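You operate a simulated robot arm through the tools that you are given. There is no shell and no other tool. Be economical: measure what you need, move in short steps, check, and stop when the job is done.

You are at the controls of a simulated two-armed robot. One attempt, no reset.

Task
Pick up the blue breather canister labelled "D5" from the fourth shelf from the bottom of the tank shelving with one hand, pass it to the other hand and put it on the middle shelf of the tank shelving. Set down upright: blue breather canister.

It is judged by the outcome, as a careful person would: the job done as asked, and still so three seconds after it is handed in. It fails if anything else is knocked over, pushed out of place, dropped, spilled or broken.

Robot
Two 7-joint arms with two-finger parallel grippers on one trunk, on a base that drives. Base frame: it is fixed to the floor where the robot stands at the start and does not move with it; the origin is under the middle of the robot, x ahead of it, y to its left, z up. Lengths are in mm, angles in degrees, forces in N, time in s.
The left shoulder is at the start at [50, 161, 1198], the right one opposite. With the tool pointing down near the work surface each hand reaches from about 100 to 640 mm from the robot's upright axis, wherever it stands, measured 20 degrees to its own side. Places, roughly: middle shelf of the tank shelving [900, -100, 800]. Payload 3.43 kg a hand.
Tool frame (each hand has its own): the origin (TCP) lies between the finger pads and is the grasp point; the fingertips stand 30 mm ahead of it; z points along the fingers, y is the line along which they close. Largest opening 94 mm; finger width 28, thickness 10; the body of the gripper, 50 by 96 mm, starts 55 mm behind the TCP.
Orientation is that of the tool frame in the base frame, as [roll, pitch, yaw] about the fixed x, y, z axes, in that order (R = Rz(yaw) Ry(pitch) Rx(roll)). With the fingers straight down and closing along the base's y, the tool's x points along the base's -x, its y along +y and its z along -z.

Tools
- The arms move only by the tool play_rows. It takes "left_plan", "right_plan" or both (then of equal length, played together; a hand with none holds still); each is a list of rows, each an object (a shift or turn left out is 0, a gripper value left out holds the last) with "offset": the shift along the tool's x, y, z in mm, a list of three; "dr": the turn, a rotation vector about the tool's x, y, z in degrees, a list of three; "hand": the gripper command, from -1 (shut) to 1 (fully open), values between in proportion. In form: [{"offset": [dx, dy, dz], "dr": [wx, wy, wz], "hand": hand}, ...]. A call has 1 to 20 rows; each row is the pose to reach, as a shift and turn from the pose commanded when the call began, along the tool's axes at that moment. A row lasts 0.2 s, in which the tool goes at most 50 mm and 8.6 degrees; a call with a longer step from one row to the next is refused whole, and so is a gripper value outside its range. Where a pose cannot be reached the arm comes as near as it can. A force on the tool above 40 N (or 10 N above the force at the start of the call, whichever is more), or a blocked arm, ends the call early, and 0.2 s more pass. The fingers move at their own pace (about 45 mm/s each) and stop on an object; they squeeze with about 23 N. The grip force told is the motor's: it shows also when the fingers shut on nothing. Time passes only in rows, and 0.2 s behind the last, so rows that repeat a pose let the fingers close. The reply holds the time, the measured pose of the TCP, the force on the tool along the base axes, the opening and the grip force, in the units named above and with some noise, with the torque about the TCP (base axes, N m) and any sound that the robot's microphone picked up.
- Cameras (640 x 400 px; columns grow to the right, rows downward): "scene" is now at [133.5, 19.2, 1338.6]; the picture's right is [0.01, -1.00, 0.00], its down [-0.50, -0.00, -0.86] and it looks along [0.86, 0.01, -0.50] (base axes); focal length 276 px, centre (320, 200). "left" rides on the left gripper at [76, -14, -102] in its tool frame; the picture's right is [0.18, 0.98, 0.00], its down [-0.75, 0.14, -0.64] and it looks along [-0.63, 0.12, 0.77] (tool axes); focal length 243 px, centre (320, 200). "right" rides on the right gripper at [76, 14, -103] in its tool frame; the picture's right is [-0.18, 0.98, 0.00], its down [-0.75, -0.14, -0.64] and it looks along [-0.63, -0.12, 0.77] (tool axes); focal length 243 px, centre (320, 200). There is no depth. A picture from a camera that has moved, and an enlarged one, comes with that camera's place and axes in the base frame and with its lens. The place of the scene camera against the robot may be out by one fixed shift of up to 25 mm in any direction.
- capture(camera): a new picture of that camera. The clock stands still meanwhile.
- raise_lower(by): slides the trunk up (or, below 0, down) by that many mm; the arms and the scene camera ride with it, the base frame stays. It gives what a move gives, with no picture.
- roll_base(legs): drives the robot by 1 to 6 legs, each [ahead, left, turn to the left] in mm, mm and degrees, along the robot's own axes; the way and the turn of a leg run together, so that a leg with both is an arc; at most 1500 mm and 180 degrees a leg. The arms and the cameras ride along, it lands a little off, and it stops where it bumps. It gives what a move gives.
- aim_head(pan, tilt): turns the head with the scene camera to pan (to the left, within 80 degrees either way) and tilt (down, from -29 to 69), counted from straight ahead of the robot. It gives what a move gives.
- enlarge(camera, box): a new picture of the part [left, top, right, bottom] of that camera's present view, enlarged. The clock stands still meanwhile.
- job_done(): hands the job in; it is judged then, once.

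Work in short steps. Places have to be worked out from the pictures, the camera data and where the tool is seen: move nearer, look again, correct. Check each grasp and each placing, and mend what went wrong. You have 120 turns and 108 pictures in all, those below and enlarged ones among them. Open the grippers and draw the arms clear of the work before you hand the job in, unless the task says otherwise; then end with one line.

The tools are called after "Call:" as a command line: name --argument value ..., lists and objects as JSON in quotes. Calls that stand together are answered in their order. play_rows: Moves the arms, as the interface text tells. Its arguments: {"type":"object","properties":{"left_plan":{"type":"array"},"right_plan":{"type":"array"}},"required":[]} The other tools are called the same way: raise_lower (by) slides the trunk up or down; roll_base (legs) drives the base; aim_head (pan, tilt) turns the head that bears the scene camera; capture (camera) takes a picture; enlarge (camera, box) takes an enlarged picture of a part of a camera's view; job_done () hands the job in.

At the start:

```text
clock: 0.0
left_eef_pos: [455.9, 127.4, 999.6]
left_orientation: [-179.9, 0.0, -180.0]
left_ft_force: [-0.4, 0.1, 0.0]
left_ft_torque: [-0.03, -0.01, 0.0]
left_finger_gap: 94.2
left_gripper_force: 0.0
right_eef_pos: [357.3, -202.8, 999.9]
right_orientation: [180.0, 0.0, -180.0]
right_ft_force: [0.2, 0.1, 0.2]
right_ft_torque: [0.04, 0.0, -0.05]
right_finger_gap: 94.1
right_gripper_force: 0.1
trunk travel left (down, up): [-225.0, 42.0]
robot x, y, heading: [1.0, 0.2, 0.0]
head pan, tilt: [0.5, 30.3]
```

scene: 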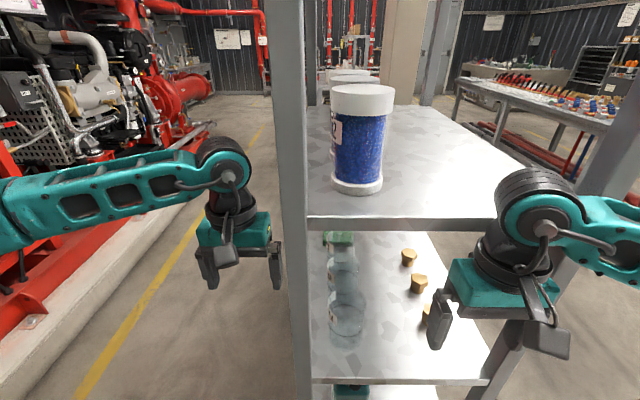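
right: 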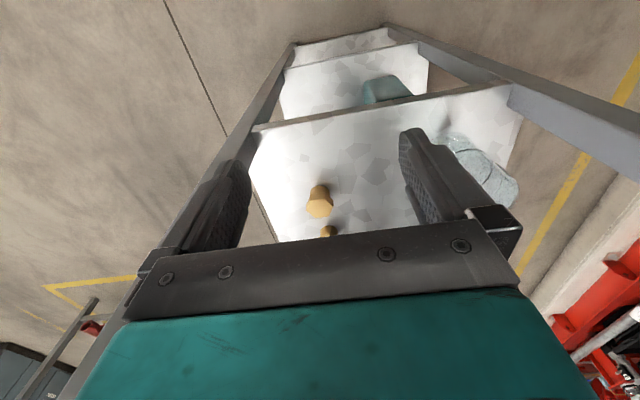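
left: 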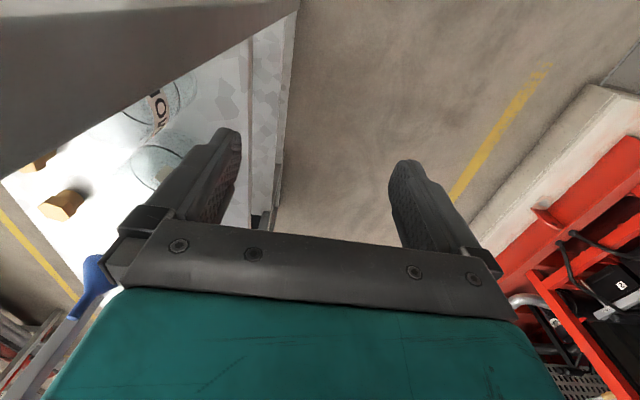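

The scene shows a row of blue canisters on the upper shelf; I need to read labels. I enlarge that part.

Call:
enlarge --camera "scene" --box '[290, 50, 450, 230]'

Call:
enlarge --camera "scene" --box '[290, 210, 510, 400]'

```text
2.22 times, centred on (370, 140) of scene
camera zoom: at [133.5, 19.2, 1338.6], right [0.01, -1.0, 0.0], down [-0.5, 0.0, -0.86], along [0.86, 0.01, -0.5], focal length 613 px, centre (209, 333)
```

zoom: 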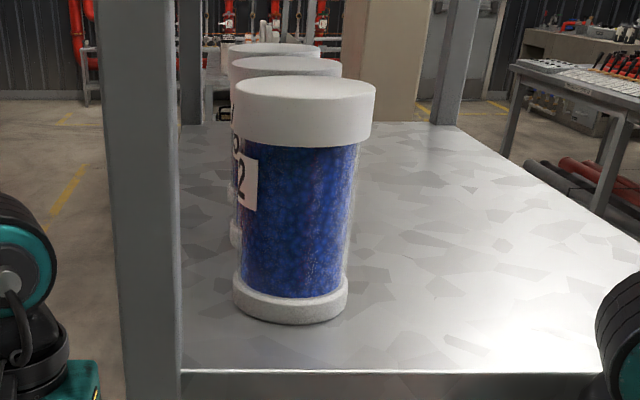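

```text
2.11 times, centred on (400, 305) of scene
camera zoom: at [133.5, 19.2, 1338.6], right [0.01, -1.0, 0.0], down [-0.5, 0.0, -0.86], along [0.86, 0.01, -0.5], focal length 581 px, centre (152, -21)
```

zoom: 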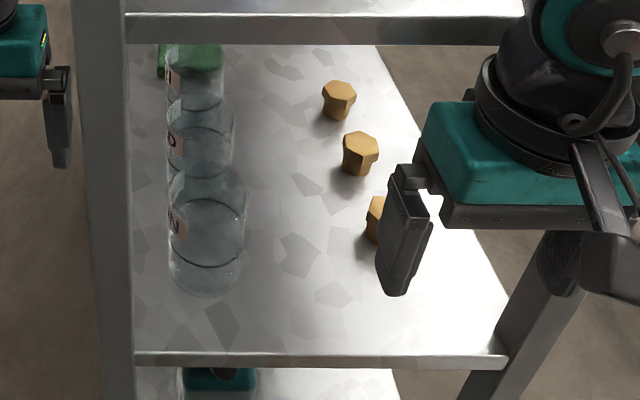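

Labels face the robot's left (+y) side, and the canisters stand near that edge. I look up and to the left to learn the shelving's extent and the free floor.

Call:
aim_head --pan 0 --tilt 0

Call:
capture --camera "scene"

Call:
aim_head --pan 60 --tilt 35

Call:
capture --camera "scene"

Call:
aim_head --pan -60 --tilt 35

Call:
capture --camera "scene"

```text
clock: 0.9
left_eef_pos: [455.3, 127.3, 1000.3]
left_orientation: [-179.9, -0.1, 180.0]
left_ft_force: [0.9, 0.1, -1.7]
left_ft_torque: [0.02, -0.01, 0.0]
left_finger_gap: 94.3
left_gripper_force: 0.0
right_eef_pos: [356.7, -201.8, 1000.5]
right_orientation: [179.9, 0.0, -180.0]
right_ft_force: [-0.5, 0.3, 0.0]
right_ft_torque: [-0.02, 0.01, 0.01]
right_finger_gap: 94.0
right_gripper_force: 0.1
trunk travel left (down, up): [-225.0, 42.0]
robot x, y, heading: [-1.4, 1.3, 0.2]
head pan, tilt: [0.0, 0.0]
```

```text
102 pictures are left
camera scene: at [133.3, 18.4, 1387.3], right [0.0, -1.0, 0.0], down [0.0, 0.0, -1.0], along [1.0, 0.0, 0.0], focal length 276 px, centre (320, 200)
```

scene: 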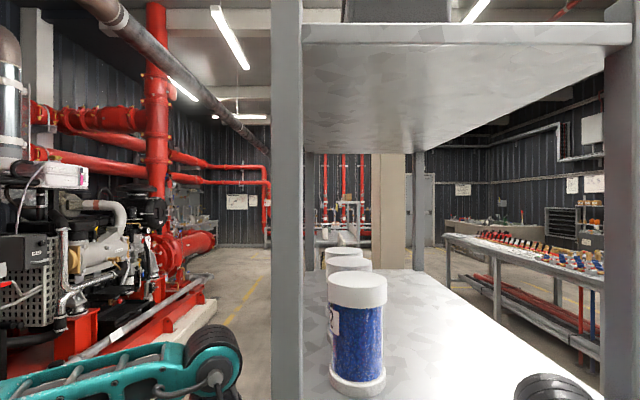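

```text
clock: 2.2
left_eef_pos: [454.7, 127.8, 999.6]
left_orientation: [-180.0, 0.0, -179.9]
left_ft_force: [-0.4, 0.6, 0.0]
left_ft_torque: [0.0, -0.02, -0.01]
left_finger_gap: 93.9
left_gripper_force: 0.0
right_eef_pos: [357.5, -202.0, 1001.1]
right_orientation: [-180.0, 0.0, 180.0]
right_ft_force: [0.6, -0.3, -0.5]
right_ft_torque: [-0.01, 0.01, 0.01]
right_finger_gap: 93.9
right_gripper_force: 0.1
trunk travel left (down, up): [-225.0, 42.0]
robot x, y, heading: [0.5, 1.4, 0.1]
head pan, tilt: [60.0, 35.0]
```

```text
101 pictures are left
camera scene: at [87.3, 94.6, 1331.3], right [0.87, -0.5, 0.0], down [-0.29, -0.5, -0.82], along [0.41, 0.71, -0.57], focal length 276 px, centre (320, 200)
```

scene: 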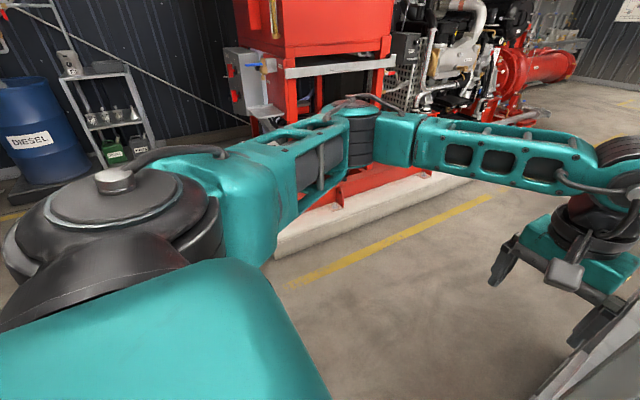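

```text
clock: 4.2
left_eef_pos: [456.2, 126.6, 999.8]
left_orientation: [180.0, -0.1, 180.0]
left_ft_force: [0.0, -0.7, -0.3]
left_ft_torque: [0.01, 0.02, -0.01]
left_finger_gap: 94.2
left_gripper_force: 0.0
right_eef_pos: [356.3, -202.8, 999.2]
right_orientation: [180.0, 0.1, 180.0]
right_ft_force: [0.2, -0.4, 0.1]
right_ft_torque: [0.0, 0.0, 0.02]
right_finger_gap: 94.1
right_gripper_force: 0.1
trunk travel left (down, up): [-225.0, 42.0]
robot x, y, heading: [-2.6, 1.8, 0.1]
head pan, tilt: [-60.0, 35.0]
```

```text
100 pictures are left
camera scene: at [87.3, -57.8, 1331.3], right [-0.87, -0.5, 0.0], down [-0.29, 0.5, -0.82], along [0.41, -0.71, -0.57], focal length 276 px, centre (320, 200)
```

scene: 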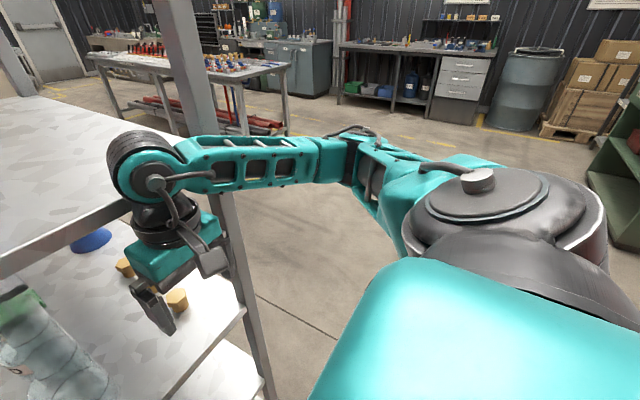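

The shelving is a long rack along x (roughly x 405–1085, y −240…43), with an aisle to the left. I back off, go into the aisle and turn to face the rack's long side (−y), with clearance.

Call:
roll_base --legs '[[-350, 0, 0], [0, 760, 0], [0, 0, -90]]'

Call:
aim_head --pan 40 --tilt 15

Call:
capture --camera "scene"

```text
clock: 17.2
left_eef_pos: [-250.5, 302.2, 1000.1]
left_orientation: [180.0, 0.0, 86.7]
left_ft_force: [-0.2, -0.1, 0.6]
left_ft_torque: [0.01, 0.0, -0.02]
left_finger_gap: 94.0
left_gripper_force: 0.1
right_eef_pos: [-573.5, 421.3, 1000.3]
right_orientation: [179.9, 0.0, 86.6]
right_ft_force: [-0.5, 0.0, 0.4]
right_ft_torque: [-0.02, -0.02, -0.02]
right_finger_gap: 94.2
right_gripper_force: 0.0
trunk travel left (down, up): [-225.0, 42.0]
robot x, y, heading: [-350.0, 767.2, -93.3]
head pan, tilt: [-60.0, 35.0]
```

```text
clock: 19.0
left_eef_pos: [-249.5, 302.3, 999.4]
left_orientation: [180.0, 0.0, 86.6]
left_ft_force: [0.5, -0.4, 0.0]
left_ft_torque: [0.01, -0.01, 0.03]
left_finger_gap: 94.1
left_gripper_force: 0.0
right_eef_pos: [-573.9, 420.2, 1001.1]
right_orientation: [-180.0, 0.0, 86.5]
right_ft_force: [-1.1, 0.3, 0.1]
right_ft_torque: [0.0, -0.03, -0.02]
right_finger_gap: 94.0
right_gripper_force: 0.0
trunk travel left (down, up): [-225.0, 42.0]
robot x, y, heading: [-351.3, 763.6, -93.4]
head pan, tilt: [40.0, 15.0]
```

```text
99 pictures are left
camera scene: at [-293.5, 667.4, 1363.3], right [-0.8, -0.59, 0.0], down [-0.15, 0.21, -0.97], along [0.57, -0.78, -0.26], focal length 276 px, centre (320, 200)
```

scene: 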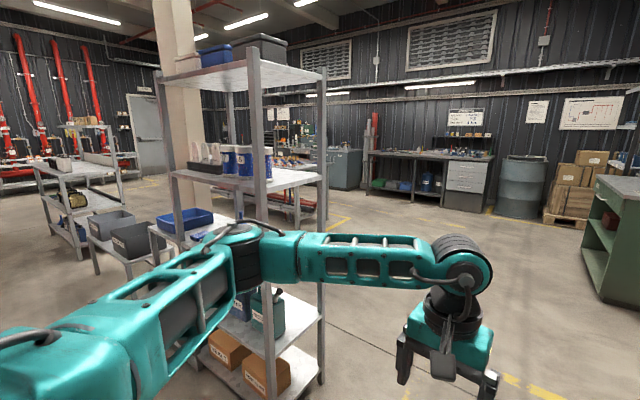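

Clear aisle. I straighten the heading and slide toward the rack's middle.

Call:
roll_base --legs '[[0, 0, 3.4], [0, 1000, 0]]'

Call:
aim_head --pan 0 --tilt 20

Call:
capture --camera "scene"

```text
clock: 28.6
left_eef_pos: [801.5, 314.0, 1000.7]
left_orientation: [180.0, 0.0, 90.6]
left_ft_force: [0.5, 0.4, -0.7]
left_ft_torque: [0.03, -0.01, 0.04]
left_finger_gap: 93.8
left_gripper_force: 0.1
right_eef_pos: [471.3, 408.9, 999.2]
right_orientation: [-180.0, 0.0, 90.6]
right_ft_force: [0.3, -0.3, 0.2]
right_ft_torque: [-0.02, 0.01, 0.0]
right_finger_gap: 94.1
right_gripper_force: 0.1
trunk travel left (down, up): [-225.0, 42.0]
robot x, y, heading: [668.2, 767.5, -89.4]
head pan, tilt: [40.0, 15.0]
```

```text
clock: 29.7
left_eef_pos: [800.9, 314.5, 999.0]
left_orientation: [-180.0, -0.1, 90.6]
left_ft_force: [0.0, 0.6, -0.4]
left_ft_torque: [0.03, 0.0, 0.05]
left_finger_gap: 94.1
left_gripper_force: 0.0
right_eef_pos: [471.1, 410.4, 1000.1]
right_orientation: [-180.0, -0.1, 90.5]
right_ft_force: [-0.2, 0.3, 0.1]
right_ft_torque: [0.0, 0.03, 0.01]
right_finger_gap: 94.0
right_gripper_force: 0.1
trunk travel left (down, up): [-225.0, 42.0]
robot x, y, heading: [666.1, 766.4, -89.6]
head pan, tilt: [0.0, 20.0]
```

```text
98 pictures are left
camera scene: at [674.1, 653.2, 1355.1], right [-1.0, -0.01, 0.0], down [0.0, 0.34, -0.94], along [0.01, -0.94, -0.34], focal length 276 px, centre (320, 200)
```

scene: 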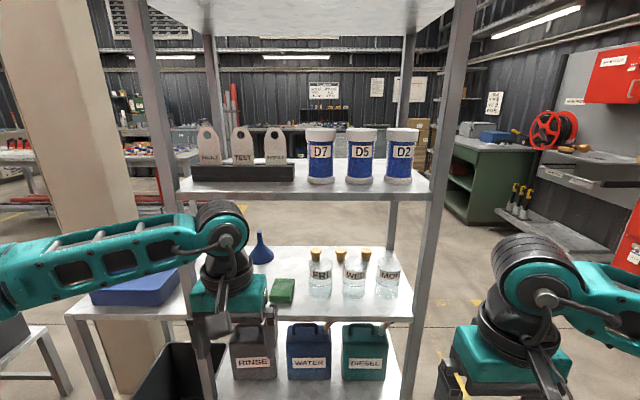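

D5 is the middle canister, at about (578, −34), on a shelf at z≈1160. Canisters are ~100 mm apart. Plan: the right hand grasps it from the front, tilted about 30° below horizontal and closing along x. I pitch and raise the right hand in free space first.

Call:
play_rows --right_plan '[{"offset": [-12, 0, -24], "dr": [0, -6, 0], "hand": 1}, {"offset": [-24, 0, -48], "dr": [0, -12, 0]}, {"offset": [-36, 0, -72], "dr": [0, -18, 0]}, {"offset": [-48, 0, -96], "dr": [0, -24, 0]}, {"offset": [-60, 0, -120], "dr": [0, -30, 0]}, {"offset": [-72, 0, -144], "dr": [0, -36, 0]}, {"offset": [-84, 0, -168], "dr": [0, -42, 0]}, {"offset": [-96, 0, -192], "dr": [0, -48, 0]}, {"offset": [-108, 0, -216], "dr": [0, -54, 0]}, {"offset": [-120, 0, -240], "dr": [0, -60, 0]}, {"offset": [-120, 0, -240], "dr": [0, -60, 0]}]'

Call:
capture --camera "scene"

Call:
capture --camera "right"

```text
clock: 32.1
left_eef_pos: [800.9, 314.6, 1000.3]
left_orientation: [180.0, 0.0, 90.6]
left_ft_force: [-0.2, 0.5, 0.1]
left_ft_torque: [-0.04, 0.02, 0.03]
left_finger_gap: 94.1
left_gripper_force: 0.0
right_eef_pos: [473.6, 287.3, 1243.2]
right_orientation: [-179.9, 60.1, 90.6]
right_ft_force: [0.1, 0.2, -0.2]
right_ft_torque: [0.03, 0.0, 0.02]
right_finger_gap: 94.0
right_gripper_force: 0.1
trunk travel left (down, up): [-225.0, 42.0]
robot x, y, heading: [667.6, 765.7, -89.6]
head pan, tilt: [0.0, 20.0]
```

```text
97 pictures are left
camera scene: at [673.9, 653.2, 1355.1], right [-1.0, -0.01, 0.0], down [0.0, 0.34, -0.94], along [0.01, -0.94, -0.34], focal length 276 px, centre (320, 200)
```

scene: 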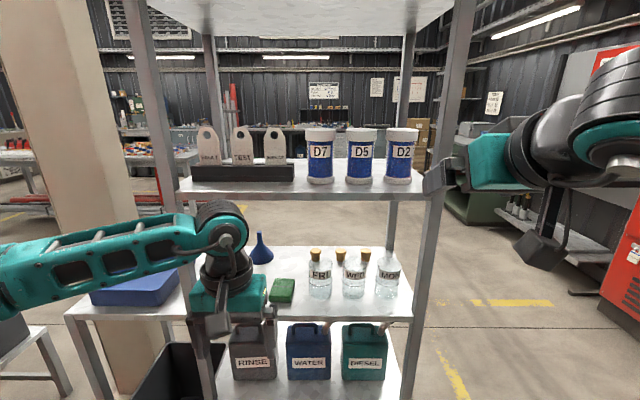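

```text
96 pictures are left
camera right: at [487.0, 416.3, 1228.3], right [0.98, -0.08, 0.16], down [-0.14, 0.18, 0.97], along [-0.11, -0.98, 0.16], focal length 243 px, centre (320, 200)
```

right: 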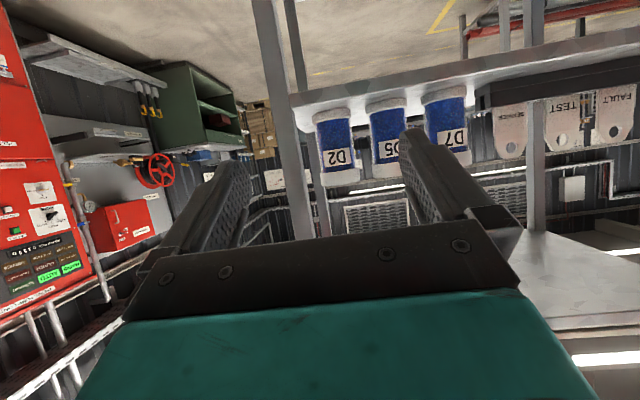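

Triangulating from both cameras gives D5 about x≈575, y≈−40, with its base at z≈1162. I drive 140 mm closer and 60 mm left, then look again with the right camera for a better depth.

Call:
roll_base --legs '[[140, 60, 0]]'

Call:
capture --camera "right"

Call:
capture --camera "scene"

```text
clock: 33.5
left_eef_pos: [863.2, 175.3, 999.3]
left_orientation: [-179.9, -0.1, 90.6]
left_ft_force: [0.0, -0.1, -0.2]
left_ft_torque: [0.04, 0.01, 0.02]
left_finger_gap: 93.9
left_gripper_force: 0.0
right_eef_pos: [533.8, 149.1, 1241.5]
right_orientation: [-180.0, 59.9, 90.7]
right_ft_force: [0.4, 0.1, -0.2]
right_ft_torque: [-0.02, -0.02, -0.02]
right_finger_gap: 94.2
right_gripper_force: 0.1
trunk travel left (down, up): [-225.0, 42.0]
robot x, y, heading: [731.5, 627.1, -89.3]
head pan, tilt: [0.0, 20.0]
```

```text
95 pictures are left
camera right: at [548.4, 277.6, 1227.9], right [0.98, -0.08, 0.16], down [-0.14, 0.18, 0.97], along [-0.11, -0.98, 0.16], focal length 243 px, centre (320, 200)
```

right: 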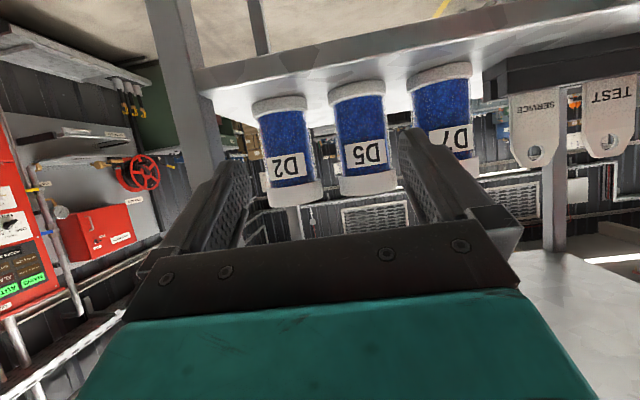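

```text
94 pictures are left
camera scene: at [735.1, 514.4, 1355.0], right [-1.0, -0.01, 0.0], down [0.0, 0.34, -0.94], along [0.01, -0.94, -0.34], focal length 276 px, centre (320, 200)
```

scene: 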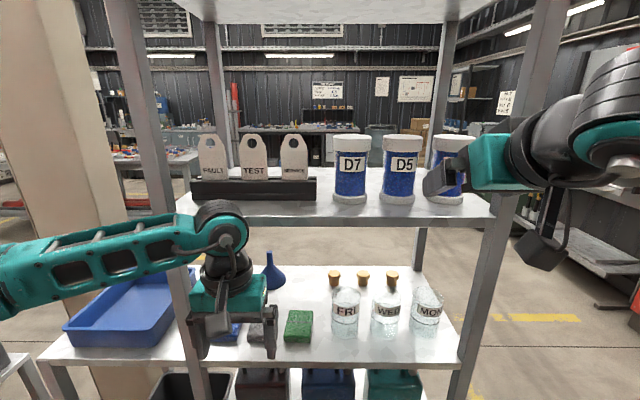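

I enlarge both views on D5 to measure it precisely.

Call:
enlarge --camera "right" --box '[240, 50, 480, 210]'

Call:
enlarge --camera "scene" --box '[320, 120, 480, 220]'

```text
2.50 times, centred on (360, 130) of right
camera zoom: at [548.4, 277.6, 1227.9], right [0.98, -0.08, 0.16], down [-0.14, 0.18, 0.97], along [-0.11, -0.98, 0.16], focal length 606 px, centre (220, 375)
```

zoom: 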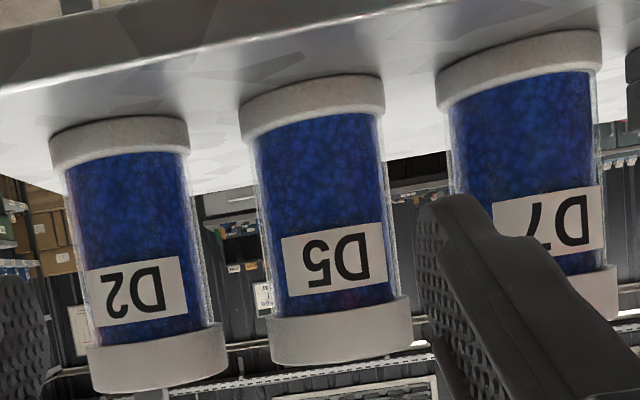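

```text
4.00 times, centred on (400, 170) of scene
camera zoom: at [735.1, 514.4, 1355.0], right [-1.0, -0.01, 0.0], down [0.0, 0.34, -0.94], along [0.01, -0.94, -0.34], focal length 1103 px, centre (0, 320)
```

zoom: 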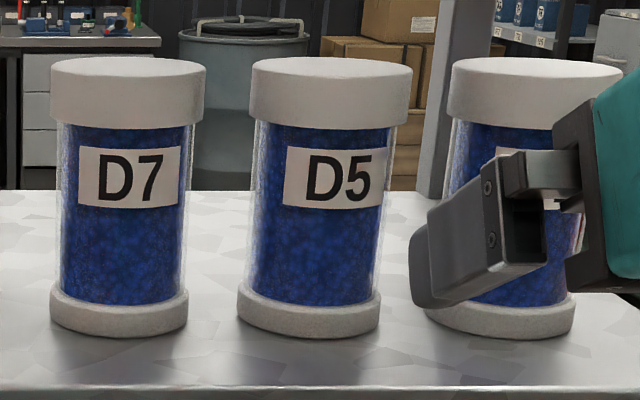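

Estimates: D5 axis at (579.5, −46), base at z≈1155, top ≈1276, cap Ø≈76, neighbours 101 mm apart. I line the right hand up in front of it with the fingers slightly narrowed.

Call:
play_rows --right_plan '[{"offset": [-7, 11, 16], "hand": 0.83}, {"offset": [-14, 22, 32]}, {"offset": [-21, 33, 48]}, {"offset": [-28, 45, 63.5]}, {"offset": [-28, 45, 63.5]}]'

Call:
capture --camera "right"

Call:
enlarge --camera "scene" --box '[320, 120, 480, 220]'

```text
clock: 34.7
left_eef_pos: [861.6, 175.6, 999.1]
left_orientation: [-180.0, 0.0, 90.6]
left_ft_force: [0.0, -0.3, 0.0]
left_ft_torque: [0.01, -0.02, -0.03]
left_finger_gap: 94.0
left_gripper_force: 0.0
right_eef_pos: [582.7, 85.2, 1235.3]
right_orientation: [180.0, 60.1, 90.6]
right_ft_force: [0.3, 0.3, -0.6]
right_ft_torque: [-0.04, -0.07, -0.01]
right_finger_gap: 86.0
right_gripper_force: 0.0
trunk travel left (down, up): [-225.0, 42.0]
robot x, y, heading: [729.1, 628.1, -89.7]
head pan, tilt: [0.0, 20.0]
```

```text
91 pictures are left
camera right: at [595.8, 212.4, 1220.8], right [0.98, -0.08, 0.16], down [-0.14, 0.18, 0.97], along [-0.11, -0.98, 0.16], focal length 243 px, centre (320, 200)
```

right: 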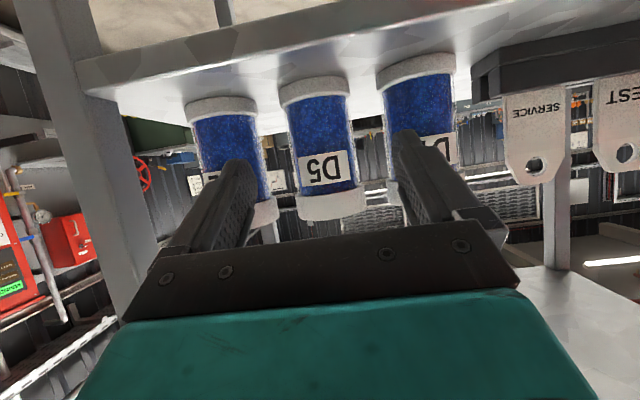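

```text
4.00 times, centred on (400, 170) of scene
camera zoom: at [734.6, 515.2, 1355.2], right [-1.0, -0.01, 0.0], down [0.0, 0.34, -0.94], along [0.01, -0.94, -0.34], focal length 1103 px, centre (0, 320)
```

zoom: 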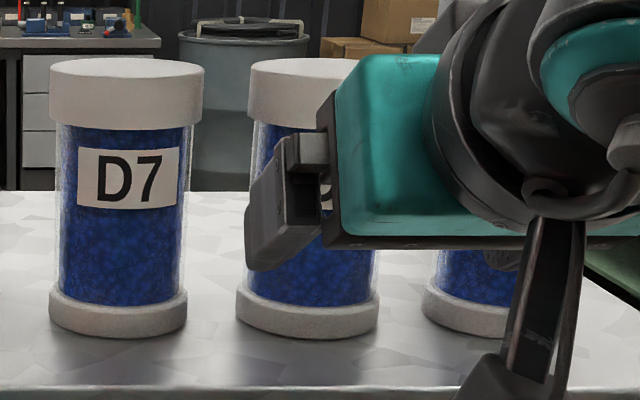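

Refined: D5 axis ≈ (579, −44). I go 75 mm forward so the tips just start to straddle it, then check.

Call:
play_rows --right_plan '[{"offset": [-9, -1, 16]}, {"offset": [-18, -2, 32]}, {"offset": [-27, -3, 48]}, {"offset": [-36.6, -3, 65.5]}, {"offset": [-36.6, -3, 65.5]}]'

Call:
capture --camera "right"

Call:
enlarge --camera "scene" --box '[320, 120, 480, 220]'

```text
clock: 35.9
left_eef_pos: [862.6, 177.0, 1000.1]
left_orientation: [-179.9, -0.1, 90.7]
left_ft_force: [0.4, 0.2, 0.3]
left_ft_torque: [0.01, -0.04, 0.0]
left_finger_gap: 93.7
left_gripper_force: 0.0
right_eef_pos: [578.5, 8.6, 1234.3]
right_orientation: [-180.0, 59.9, 90.7]
right_ft_force: [-0.2, 0.4, 0.1]
right_ft_torque: [0.04, -0.04, 0.0]
right_finger_gap: 86.1
right_gripper_force: 0.0
trunk travel left (down, up): [-225.0, 42.0]
robot x, y, heading: [733.8, 632.5, -89.3]
head pan, tilt: [0.0, 20.0]
```

```text
89 pictures are left
camera right: at [592.5, 135.3, 1218.7], right [0.98, -0.08, 0.16], down [-0.14, 0.18, 0.97], along [-0.11, -0.98, 0.16], focal length 243 px, centre (320, 200)
```

right: 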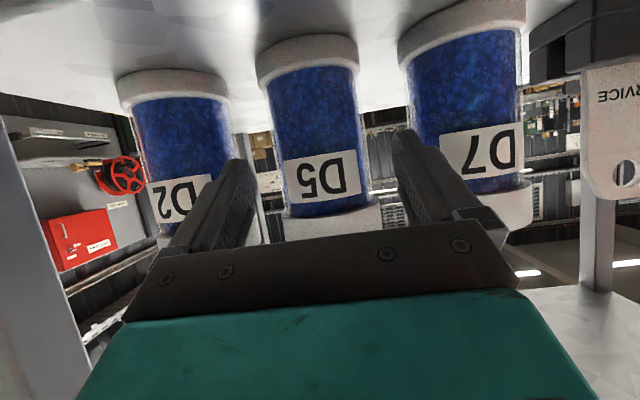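

```text
4.00 times, centred on (400, 170) of scene
camera zoom: at [734.7, 515.2, 1355.2], right [-1.0, -0.01, 0.0], down [0.0, 0.34, -0.94], along [0.01, -0.94, -0.34], focal length 1103 px, centre (0, 320)
```

zoom: 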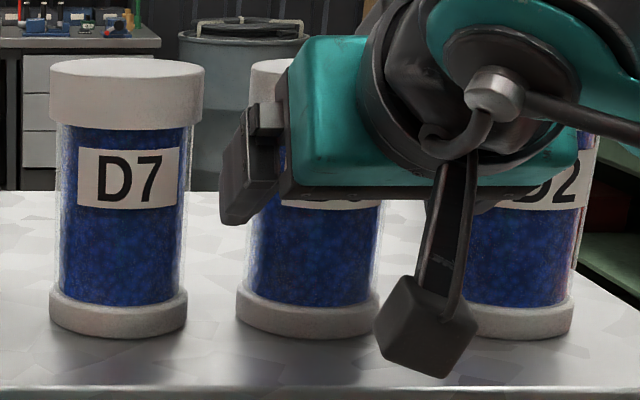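

Centred within 1–2 mm. I advance the last 41 mm, then close.

Call:
play_rows --right_plan '[{"offset": [-5, 0, 9]}, {"offset": [-10, 0, 18]}, {"offset": [-15, 0, 27]}, {"offset": [-20.5, 0, 35.5]}, {"offset": [-20.5, 0, 35.5]}]'

Call:
capture --camera "right"

Call:
enlarge --camera "scene" --box '[320, 120, 480, 220]'

```text
clock: 37.1
left_eef_pos: [861.3, 176.1, 1000.8]
left_orientation: [-179.9, 0.0, 90.7]
left_ft_force: [0.6, 0.4, 0.1]
left_ft_torque: [-0.01, 0.0, 0.03]
left_finger_gap: 94.1
left_gripper_force: 0.1
right_eef_pos: [577.8, -33.1, 1235.0]
right_orientation: [-180.0, 60.0, 90.6]
right_ft_force: [0.4, 0.8, 0.6]
right_ft_torque: [0.02, -0.03, 0.0]
right_finger_gap: 86.0
right_gripper_force: 0.0
trunk travel left (down, up): [-225.0, 42.0]
robot x, y, heading: [727.1, 632.1, -89.5]
head pan, tilt: [0.0, 20.0]
```

```text
87 pictures are left
camera right: at [592.2, 94.8, 1219.0], right [0.98, -0.08, 0.16], down [-0.14, 0.18, 0.97], along [-0.11, -0.98, 0.16], focal length 243 px, centre (320, 200)
```

right: 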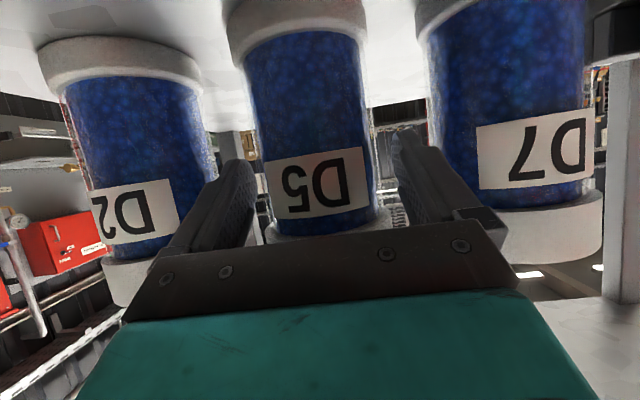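

```text
4.00 times, centred on (400, 170) of scene
camera zoom: at [734.7, 515.2, 1355.1], right [-1.0, -0.01, 0.0], down [0.0, 0.34, -0.94], along [0.01, -0.94, -0.34], focal length 1103 px, centre (0, 320)
```

zoom: 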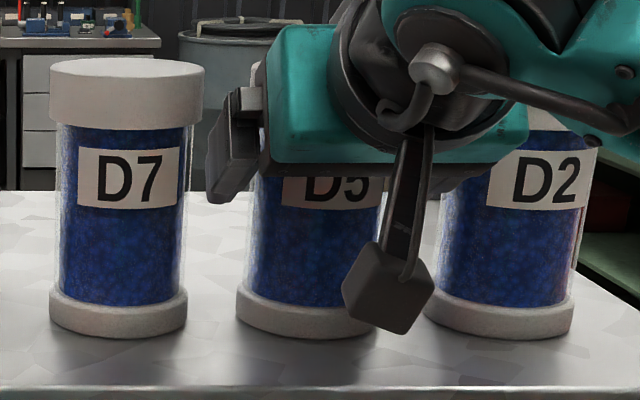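

Well centred; scale suggests the axis is 12–22 mm ahead of the TCP. I advance 5 mm more and close.

Call:
play_rows --right_plan '[{"offset": [-2.5, 0.5, 4.3]}, {"offset": [-2.5, 0.5, 4.3], "hand": 0.3}, {"offset": [-2.5, 0.5, 4.3], "hand": -1}, {"offset": [-2.5, 0.5, 4.3]}, {"offset": [-2.5, 0.5, 4.3]}, {"offset": [-2.5, 0.5, 4.3]}, {"offset": [-2.5, 0.5, 4.3]}]'

Call:
capture --camera "right"

Call:
enlarge --camera "scene" --box '[320, 120, 480, 220]'

```text
clock: 38.7
left_eef_pos: [862.8, 175.9, 998.8]
left_orientation: [179.9, -0.1, 90.7]
left_ft_force: [-0.8, -0.4, 0.0]
left_ft_torque: [0.02, -0.01, 0.02]
left_finger_gap: 94.0
left_gripper_force: 0.1
right_eef_pos: [580.2, -38.3, 1233.6]
right_orientation: [-180.0, 60.0, 90.7]
right_ft_force: [-0.6, -0.8, 1.7]
right_ft_torque: [0.01, 0.0, 0.0]
right_finger_gap: 74.8
right_gripper_force: 22.9
trunk travel left (down, up): [-225.0, 42.0]
robot x, y, heading: [728.5, 632.1, -89.1]
head pan, tilt: [0.0, 20.0]
```

```text
85 pictures are left
camera right: at [593.0, 89.5, 1219.0], right [0.98, -0.08, 0.16], down [-0.14, 0.18, 0.97], along [-0.11, -0.98, 0.16], focal length 243 px, centre (320, 200)
```

right: 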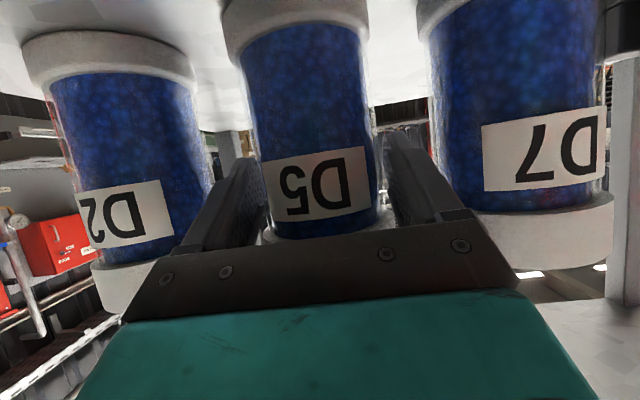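

```text
4.00 times, centred on (400, 170) of scene
camera zoom: at [734.7, 515.1, 1355.1], right [-1.0, -0.01, 0.0], down [0.0, 0.34, -0.94], along [0.01, -0.94, -0.34], focal length 1103 px, centre (0, 320)
```

zoom: 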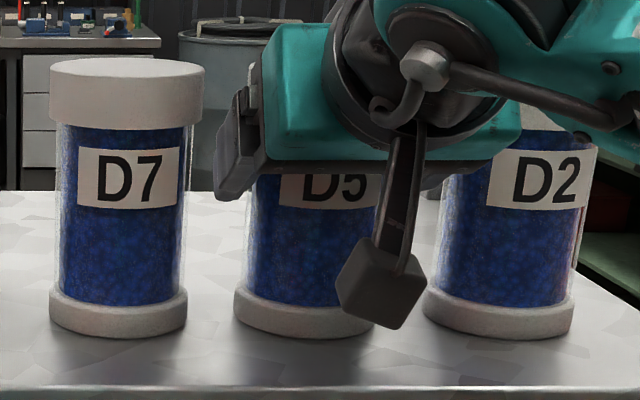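

Closed on 74.8 mm with 23 N. I check whether the pads hold body or cap.

Call:
enlarge --camera "right" --box '[220, 100, 460, 250]'

```text
2.67 times, centred on (340, 175) of right
camera zoom: at [593.0, 89.5, 1219.0], right [0.98, -0.08, 0.16], down [-0.14, 0.18, 0.97], along [-0.11, -0.98, 0.16], focal length 647 px, centre (267, 267)
```

zoom: 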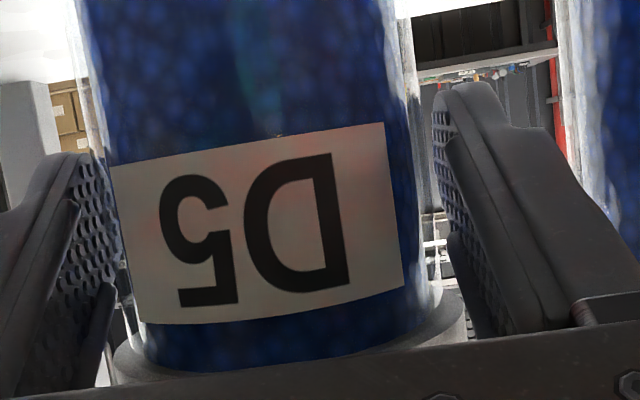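

Gaps show beside the body: the pads hold only the cap's rim. I reopen, go 14 mm lower and regrip the body.

Call:
play_rows --right_plan '[{"offset": [0, 0, 0], "hand": 0.83}, {"offset": [0, 0, 0]}, {"offset": [7, 0, 1.7]}, {"offset": [14, 0, 3.5]}, {"offset": [14, 0, 3.5], "hand": 0.3}, {"offset": [14, 0, 3.5], "hand": -1}, {"offset": [14, 0, 3.5]}, {"offset": [14, 0, 3.5]}, {"offset": [14, 0, 3.5]}, {"offset": [14, 0, 3.5]}]'

Call:
enlarge --camera "right" --box '[220, 100, 460, 250]'

Call:
enlarge --camera "scene" --box '[320, 120, 480, 220]'

```text
clock: 40.9
left_eef_pos: [862.4, 175.2, 999.8]
left_orientation: [180.0, 0.0, 90.6]
left_ft_force: [0.1, -0.4, -0.3]
left_ft_torque: [0.02, -0.02, 0.01]
left_finger_gap: 93.9
left_gripper_force: 0.1
right_eef_pos: [579.4, -34.4, 1218.9]
right_orientation: [180.0, 60.0, 90.7]
right_ft_force: [0.5, -0.3, -0.3]
right_ft_torque: [-0.07, -0.05, -0.02]
right_finger_gap: 72.9
right_gripper_force: 23.4
trunk travel left (down, up): [-225.0, 42.0]
robot x, y, heading: [729.3, 630.1, -89.3]
head pan, tilt: [0.0, 20.0]
```

```text
2.67 times, centred on (340, 175) of right
camera zoom: at [592.3, 93.3, 1204.3], right [0.98, -0.08, 0.16], down [-0.14, 0.18, 0.97], along [-0.11, -0.98, 0.16], focal length 647 px, centre (267, 267)
```

zoom: 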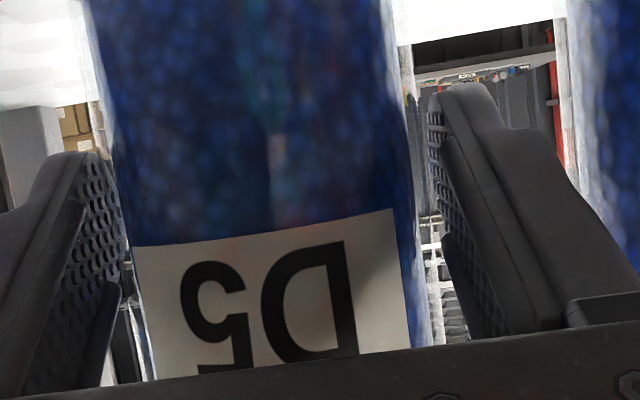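

```text
4.00 times, centred on (400, 170) of scene
camera zoom: at [734.8, 515.0, 1355.1], right [-1.0, -0.01, 0.0], down [0.0, 0.34, -0.94], along [0.01, -0.94, -0.34], focal length 1103 px, centre (0, 320)
```

zoom: 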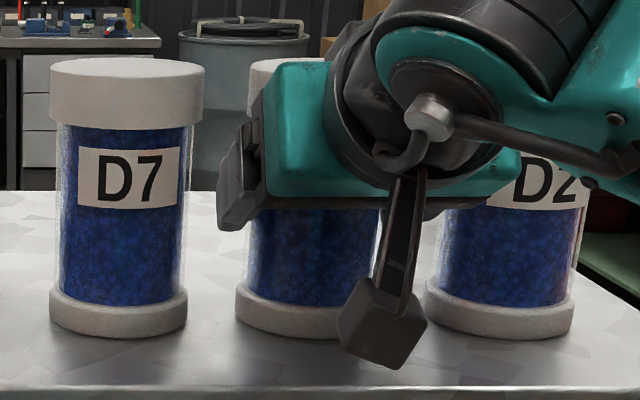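

Now 72.9 mm with 23 N – on the body. I lift 25 mm and check.

Call:
play_rows --right_plan '[{"offset": [-8, 0, -4.6]}, {"offset": [-16, 0, -9.2]}, {"offset": [-24, 0, -13.8]}, {"offset": [-24, 0, -13.8]}]'

Call:
capture --camera "right"

Call:
enlarge --camera "scene" --box '[320, 120, 480, 220]'

```text
clock: 41.9
left_eef_pos: [862.0, 175.3, 999.2]
left_orientation: [-180.0, 0.0, 90.8]
left_ft_force: [-0.2, -0.2, -1.3]
left_ft_torque: [0.01, -0.02, -0.01]
left_finger_gap: 94.0
left_gripper_force: 0.1
right_eef_pos: [579.3, -34.7, 1246.8]
right_orientation: [180.0, 60.0, 90.6]
right_ft_force: [0.0, 0.1, -2.6]
right_ft_torque: [0.03, -0.01, 0.02]
right_finger_gap: 73.0
right_gripper_force: 22.8
trunk travel left (down, up): [-225.0, 42.0]
robot x, y, heading: [731.0, 628.0, -89.5]
head pan, tilt: [0.0, 20.0]
```

```text
80 pictures are left
camera right: at [593.1, 93.0, 1233.1], right [0.98, -0.08, 0.16], down [-0.14, 0.18, 0.97], along [-0.11, -0.98, 0.16], focal length 243 px, centre (320, 200)
```

right: 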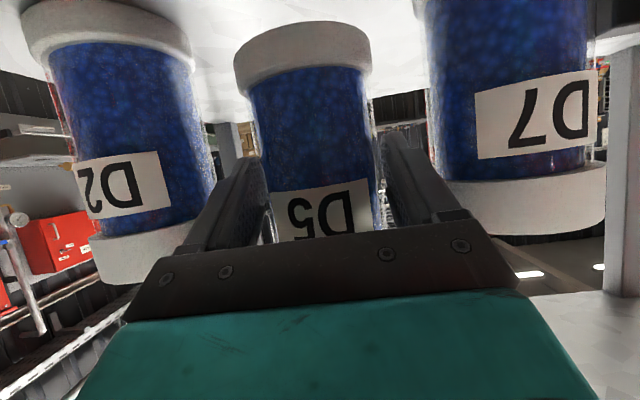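

```text
4.00 times, centred on (400, 170) of scene
camera zoom: at [734.6, 514.7, 1355.1], right [-1.0, -0.01, 0.0], down [0.0, 0.34, -0.94], along [0.01, -0.94, -0.34], focal length 1103 px, centre (0, 320)
```

zoom: 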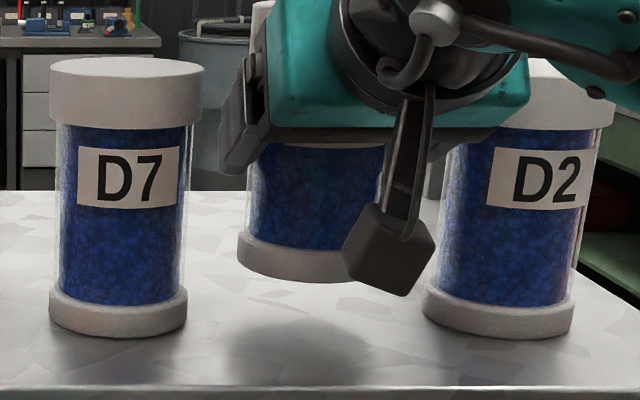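

D5 is lifted cleanly (≈2.6 N). I pull it straight out with the arm, then back the base off for room.

Call:
play_rows --right_plan '[{"offset": [7, 0, -14]}, {"offset": [16, 0, -30]}, {"offset": [25, 0, -46]}, {"offset": [34, 0, -62]}, {"offset": [43, 0, -78]}, {"offset": [52, 0, -94]}, {"offset": [60, 0, -108]}, {"offset": [60, 0, -108]}]'

Call:
roll_base --legs '[[-230, 0, 0]]'

Call:
capture --camera "scene"

Call:
capture --camera "right"

```text
clock: 43.7
left_eef_pos: [863.0, 174.8, 1000.0]
left_orientation: [179.9, 0.0, 90.7]
left_ft_force: [-0.9, -0.9, 0.3]
left_ft_torque: [-0.01, 0.02, 0.0]
left_finger_gap: 94.2
left_gripper_force: 0.2
right_eef_pos: [577.3, 87.7, 1249.0]
right_orientation: [180.0, 60.0, 90.6]
right_ft_force: [0.0, 0.2, -3.2]
right_ft_torque: [0.05, -0.02, 0.0]
right_finger_gap: 72.7
right_gripper_force: 22.8
trunk travel left (down, up): [-225.0, 42.0]
robot x, y, heading: [729.4, 630.5, -89.4]
head pan, tilt: [0.0, 20.0]
```

```text
clock: 45.4
left_eef_pos: [862.4, 404.4, 1000.5]
left_orientation: [-179.9, 0.0, 91.0]
left_ft_force: [0.6, 1.1, -0.4]
left_ft_torque: [0.0, 0.03, 0.01]
left_finger_gap: 93.9
left_gripper_force: 0.1
right_eef_pos: [576.8, 315.0, 1251.6]
right_orientation: [180.0, 60.0, 91.0]
right_ft_force: [-0.4, 0.9, -2.5]
right_ft_torque: [0.02, -0.02, -0.06]
right_finger_gap: 72.6
right_gripper_force: 23.2
trunk travel left (down, up): [-225.0, 42.0]
robot x, y, heading: [725.9, 856.2, -89.0]
head pan, tilt: [0.0, 20.0]
```

```text
78 pictures are left
camera scene: at [732.2, 742.6, 1355.2], right [-1.0, -0.02, 0.0], down [-0.01, 0.34, -0.94], along [0.02, -0.94, -0.34], focal length 276 px, centre (320, 200)
```

scene: 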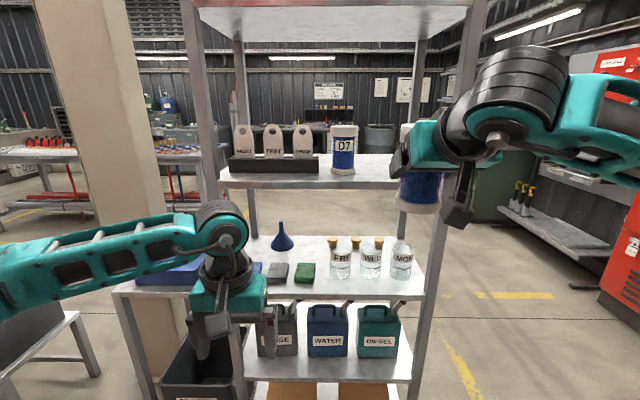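

```text
77 pictures are left
camera right: at [590.6, 442.7, 1236.1], right [0.98, -0.08, 0.16], down [-0.14, 0.18, 0.97], along [-0.1, -0.98, 0.16], focal length 243 px, centre (320, 200)
```

right: 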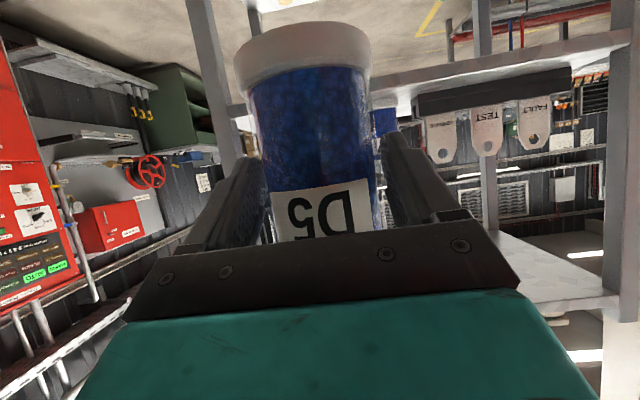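

The canister hangs securely. Before the handover I need to see the middle shelf's free spots, so I shift the left hand outward and look down at the shelf.

Call:
play_rows --left_plan '[{"offset": [10, 40, -20]}, {"offset": [20, 80, -40]}, {"offset": [30, 120, -60]}, {"offset": [40, 160, -80]}, {"offset": [40, 160, -80]}]'

Call:
aim_head --pan 0 --tilt 32

Call:
enlarge --camera "scene" --box '[180, 120, 480, 308]'

```text
clock: 46.6
left_eef_pos: [1020.2, 447.1, 1079.4]
left_orientation: [-180.0, -0.1, 90.9]
left_ft_force: [-0.1, -1.1, -0.1]
left_ft_torque: [-0.03, 0.01, -0.01]
left_finger_gap: 94.1
left_gripper_force: 0.1
right_eef_pos: [576.4, 314.9, 1250.2]
right_orientation: [179.9, 59.8, 90.9]
right_ft_force: [0.1, -0.5, -2.9]
right_ft_torque: [0.05, -0.02, -0.05]
right_finger_gap: 72.7
right_gripper_force: 22.9
trunk travel left (down, up): [-225.0, 42.0]
robot x, y, heading: [725.1, 854.7, -89.0]
head pan, tilt: [0.0, 20.0]
```

```text
clock: 47.4
left_eef_pos: [1019.4, 447.1, 1081.3]
left_orientation: [-180.0, 0.1, 91.0]
left_ft_force: [0.7, -0.5, 0.1]
left_ft_torque: [0.0, 0.0, -0.03]
left_finger_gap: 93.9
left_gripper_force: 0.2
right_eef_pos: [578.6, 314.9, 1251.0]
right_orientation: [-180.0, 60.0, 91.1]
right_ft_force: [0.1, 1.1, -2.9]
right_ft_torque: [0.02, 0.0, 0.0]
right_finger_gap: 72.6
right_gripper_force: 22.7
trunk travel left (down, up): [-225.0, 42.0]
robot x, y, heading: [728.2, 858.8, -89.0]
head pan, tilt: [0.0, 32.0]
```

```text
2.13 times, centred on (330, 214) of scene
camera zoom: at [732.2, 745.5, 1335.9], right [-1.0, -0.02, 0.0], down [-0.01, 0.53, -0.85], along [0.01, -0.85, -0.53], focal length 587 px, centre (299, 170)
```

zoom: 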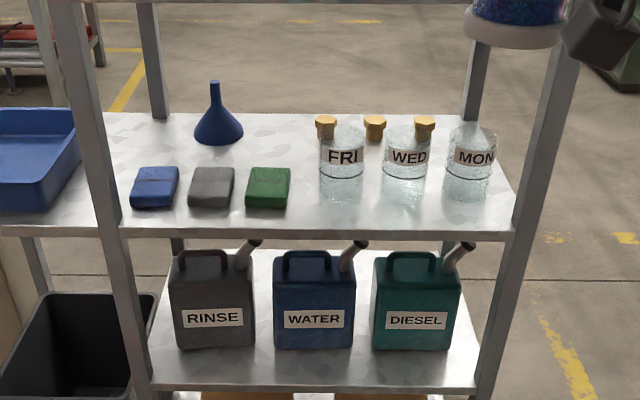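

The only good free place is behind the green sponge (x≈790, y≈−185), which needs a high hold by the placing hand so it clears the sponges. So the right hand must hold low. I'll set D5 back briefly on shelf four, near the front edge, and regrip lower. First I drive back in.

Call:
roll_base --legs '[[230, 0, -0.7]]'

Call:
capture --camera "right"

```text
clock: 49.1
left_eef_pos: [1015.9, 213.6, 1079.9]
left_orientation: [-180.0, -0.1, 90.1]
left_ft_force: [0.0, -0.2, -0.7]
left_ft_torque: [0.05, -0.03, -0.02]
left_finger_gap: 93.8
left_gripper_force: 0.0
right_eef_pos: [572.9, 88.6, 1249.0]
right_orientation: [-180.0, 59.9, 90.1]
right_ft_force: [0.2, -0.3, -3.5]
right_ft_torque: [0.05, 0.0, -0.02]
right_finger_gap: 72.6
right_gripper_force: 22.5
trunk travel left (down, up): [-225.0, 42.0]
robot x, y, heading: [730.6, 630.5, -89.7]
head pan, tilt: [0.0, 32.0]
```

```text
75 pictures are left
camera right: at [586.4, 215.7, 1235.5], right [0.98, -0.09, 0.16], down [-0.14, 0.18, 0.97], along [-0.12, -0.98, 0.16], focal length 243 px, centre (320, 200)
```

right: 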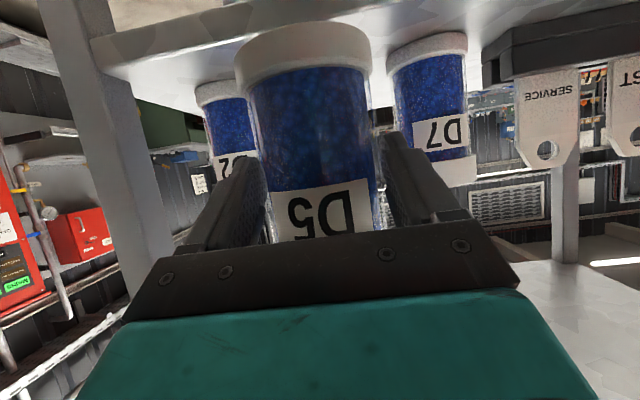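

I move it over the shelf 60 mm inside the edge, then lower to the height at which it stood.

Call:
play_rows --right_plan '[{"offset": [-9, 1.2, 16]}, {"offset": [-18, 2.4, 32]}, {"offset": [-27, 3.6, 48]}, {"offset": [-36, 4.8, 64]}, {"offset": [-46, 6, 79.7]}, {"offset": [-46, 6, 79.7]}, {"offset": [-37, 6, 84.7]}, {"offset": [-28, 6, 89.7]}, {"offset": [-24, 6, 92]}, {"offset": [-21, 6, 94]}, {"offset": [-21, 6, 94]}]'

Call:
capture --camera "right"

Call:
aim_head --pan 0 --tilt 20

Call:
enlarge --camera "scene" --box '[320, 120, 480, 220]'

```text
clock: 51.5
left_eef_pos: [1015.7, 214.4, 1082.0]
left_orientation: [-180.0, 0.1, 90.1]
left_ft_force: [-0.9, 0.7, 0.4]
left_ft_torque: [0.02, -0.01, 0.0]
left_finger_gap: 94.1
left_gripper_force: 0.1
right_eef_pos: [577.5, -4.0, 1221.2]
right_orientation: [180.0, 59.9, 90.1]
right_ft_force: [-0.4, 0.2, -1.8]
right_ft_torque: [0.04, -0.02, -0.02]
right_finger_gap: 72.0
right_gripper_force: 23.4
trunk travel left (down, up): [-225.0, 42.0]
robot x, y, heading: [726.8, 627.6, -89.6]
head pan, tilt: [0.0, 32.0]
```

```text
74 pictures are left
camera right: at [592.3, 124.2, 1207.7], right [0.98, -0.09, 0.16], down [-0.14, 0.18, 0.97], along [-0.12, -0.98, 0.16], focal length 243 px, centre (320, 200)
```

right: 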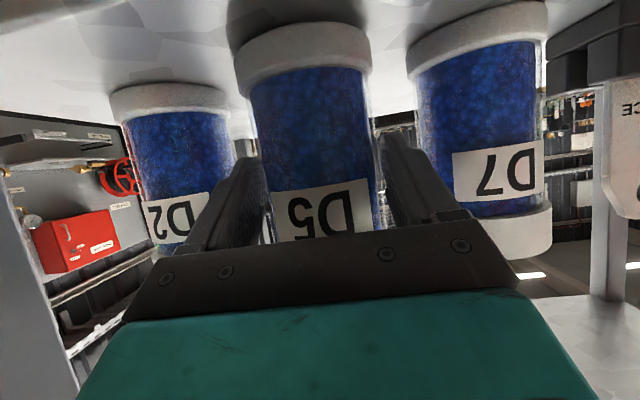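

```text
clock: 52.2
left_eef_pos: [1015.6, 215.0, 1079.6]
left_orientation: [179.9, 0.0, 90.1]
left_ft_force: [-0.7, -0.4, -0.1]
left_ft_torque: [-0.01, 0.0, 0.04]
left_finger_gap: 93.7
left_gripper_force: 0.2
right_eef_pos: [577.5, -2.9, 1222.7]
right_orientation: [-180.0, 59.8, 90.1]
right_ft_force: [-0.3, -0.8, -3.1]
right_ft_torque: [0.05, -0.01, 0.02]
right_finger_gap: 72.5
right_gripper_force: 23.2
trunk travel left (down, up): [-225.0, 42.0]
robot x, y, heading: [726.7, 630.5, -89.8]
head pan, tilt: [0.0, 20.0]
```

```text
4.00 times, centred on (400, 170) of scene
camera zoom: at [732.3, 513.9, 1355.0], right [-1.0, 0.0, 0.0], down [0.0, 0.34, -0.94], along [0.0, -0.94, -0.34], focal length 1103 px, centre (0, 320)
```

zoom: 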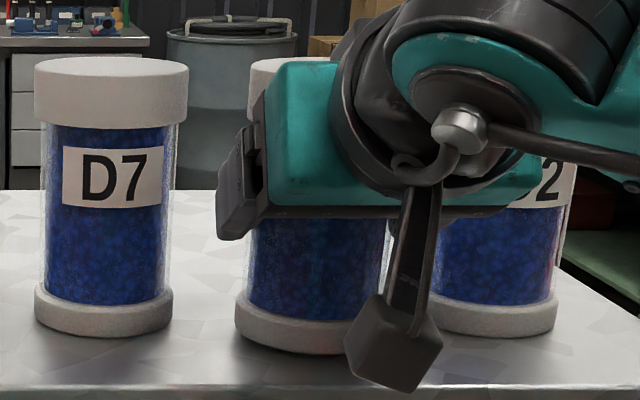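

Weight still hangs from the hand (−3 N), so I lower 3.5 mm more gently.

Call:
play_rows --right_plan '[{"offset": [0.9, 0, 0.5]}, {"offset": [1.7, 0, 1]}, {"offset": [2.6, 0, 1.5]}, {"offset": [3, 0, 1.75]}, {"offset": [3, 0, 1.75]}]'

```text
clock: 53.4
left_eef_pos: [1016.6, 214.9, 1079.8]
left_orientation: [-180.0, 0.0, 90.1]
left_ft_force: [0.1, 0.5, -0.1]
left_ft_torque: [0.01, 0.03, 0.04]
left_finger_gap: 93.9
left_gripper_force: 0.1
right_eef_pos: [578.0, -2.7, 1219.0]
right_orientation: [180.0, 60.0, 90.1]
right_ft_force: [-0.5, -0.7, 2.4]
right_ft_torque: [0.04, 0.09, 0.01]
right_finger_gap: 72.4
right_gripper_force: 22.7
trunk travel left (down, up): [-225.0, 42.0]
robot x, y, heading: [728.9, 627.8, -90.0]
head pan, tilt: [0.0, 20.0]
```

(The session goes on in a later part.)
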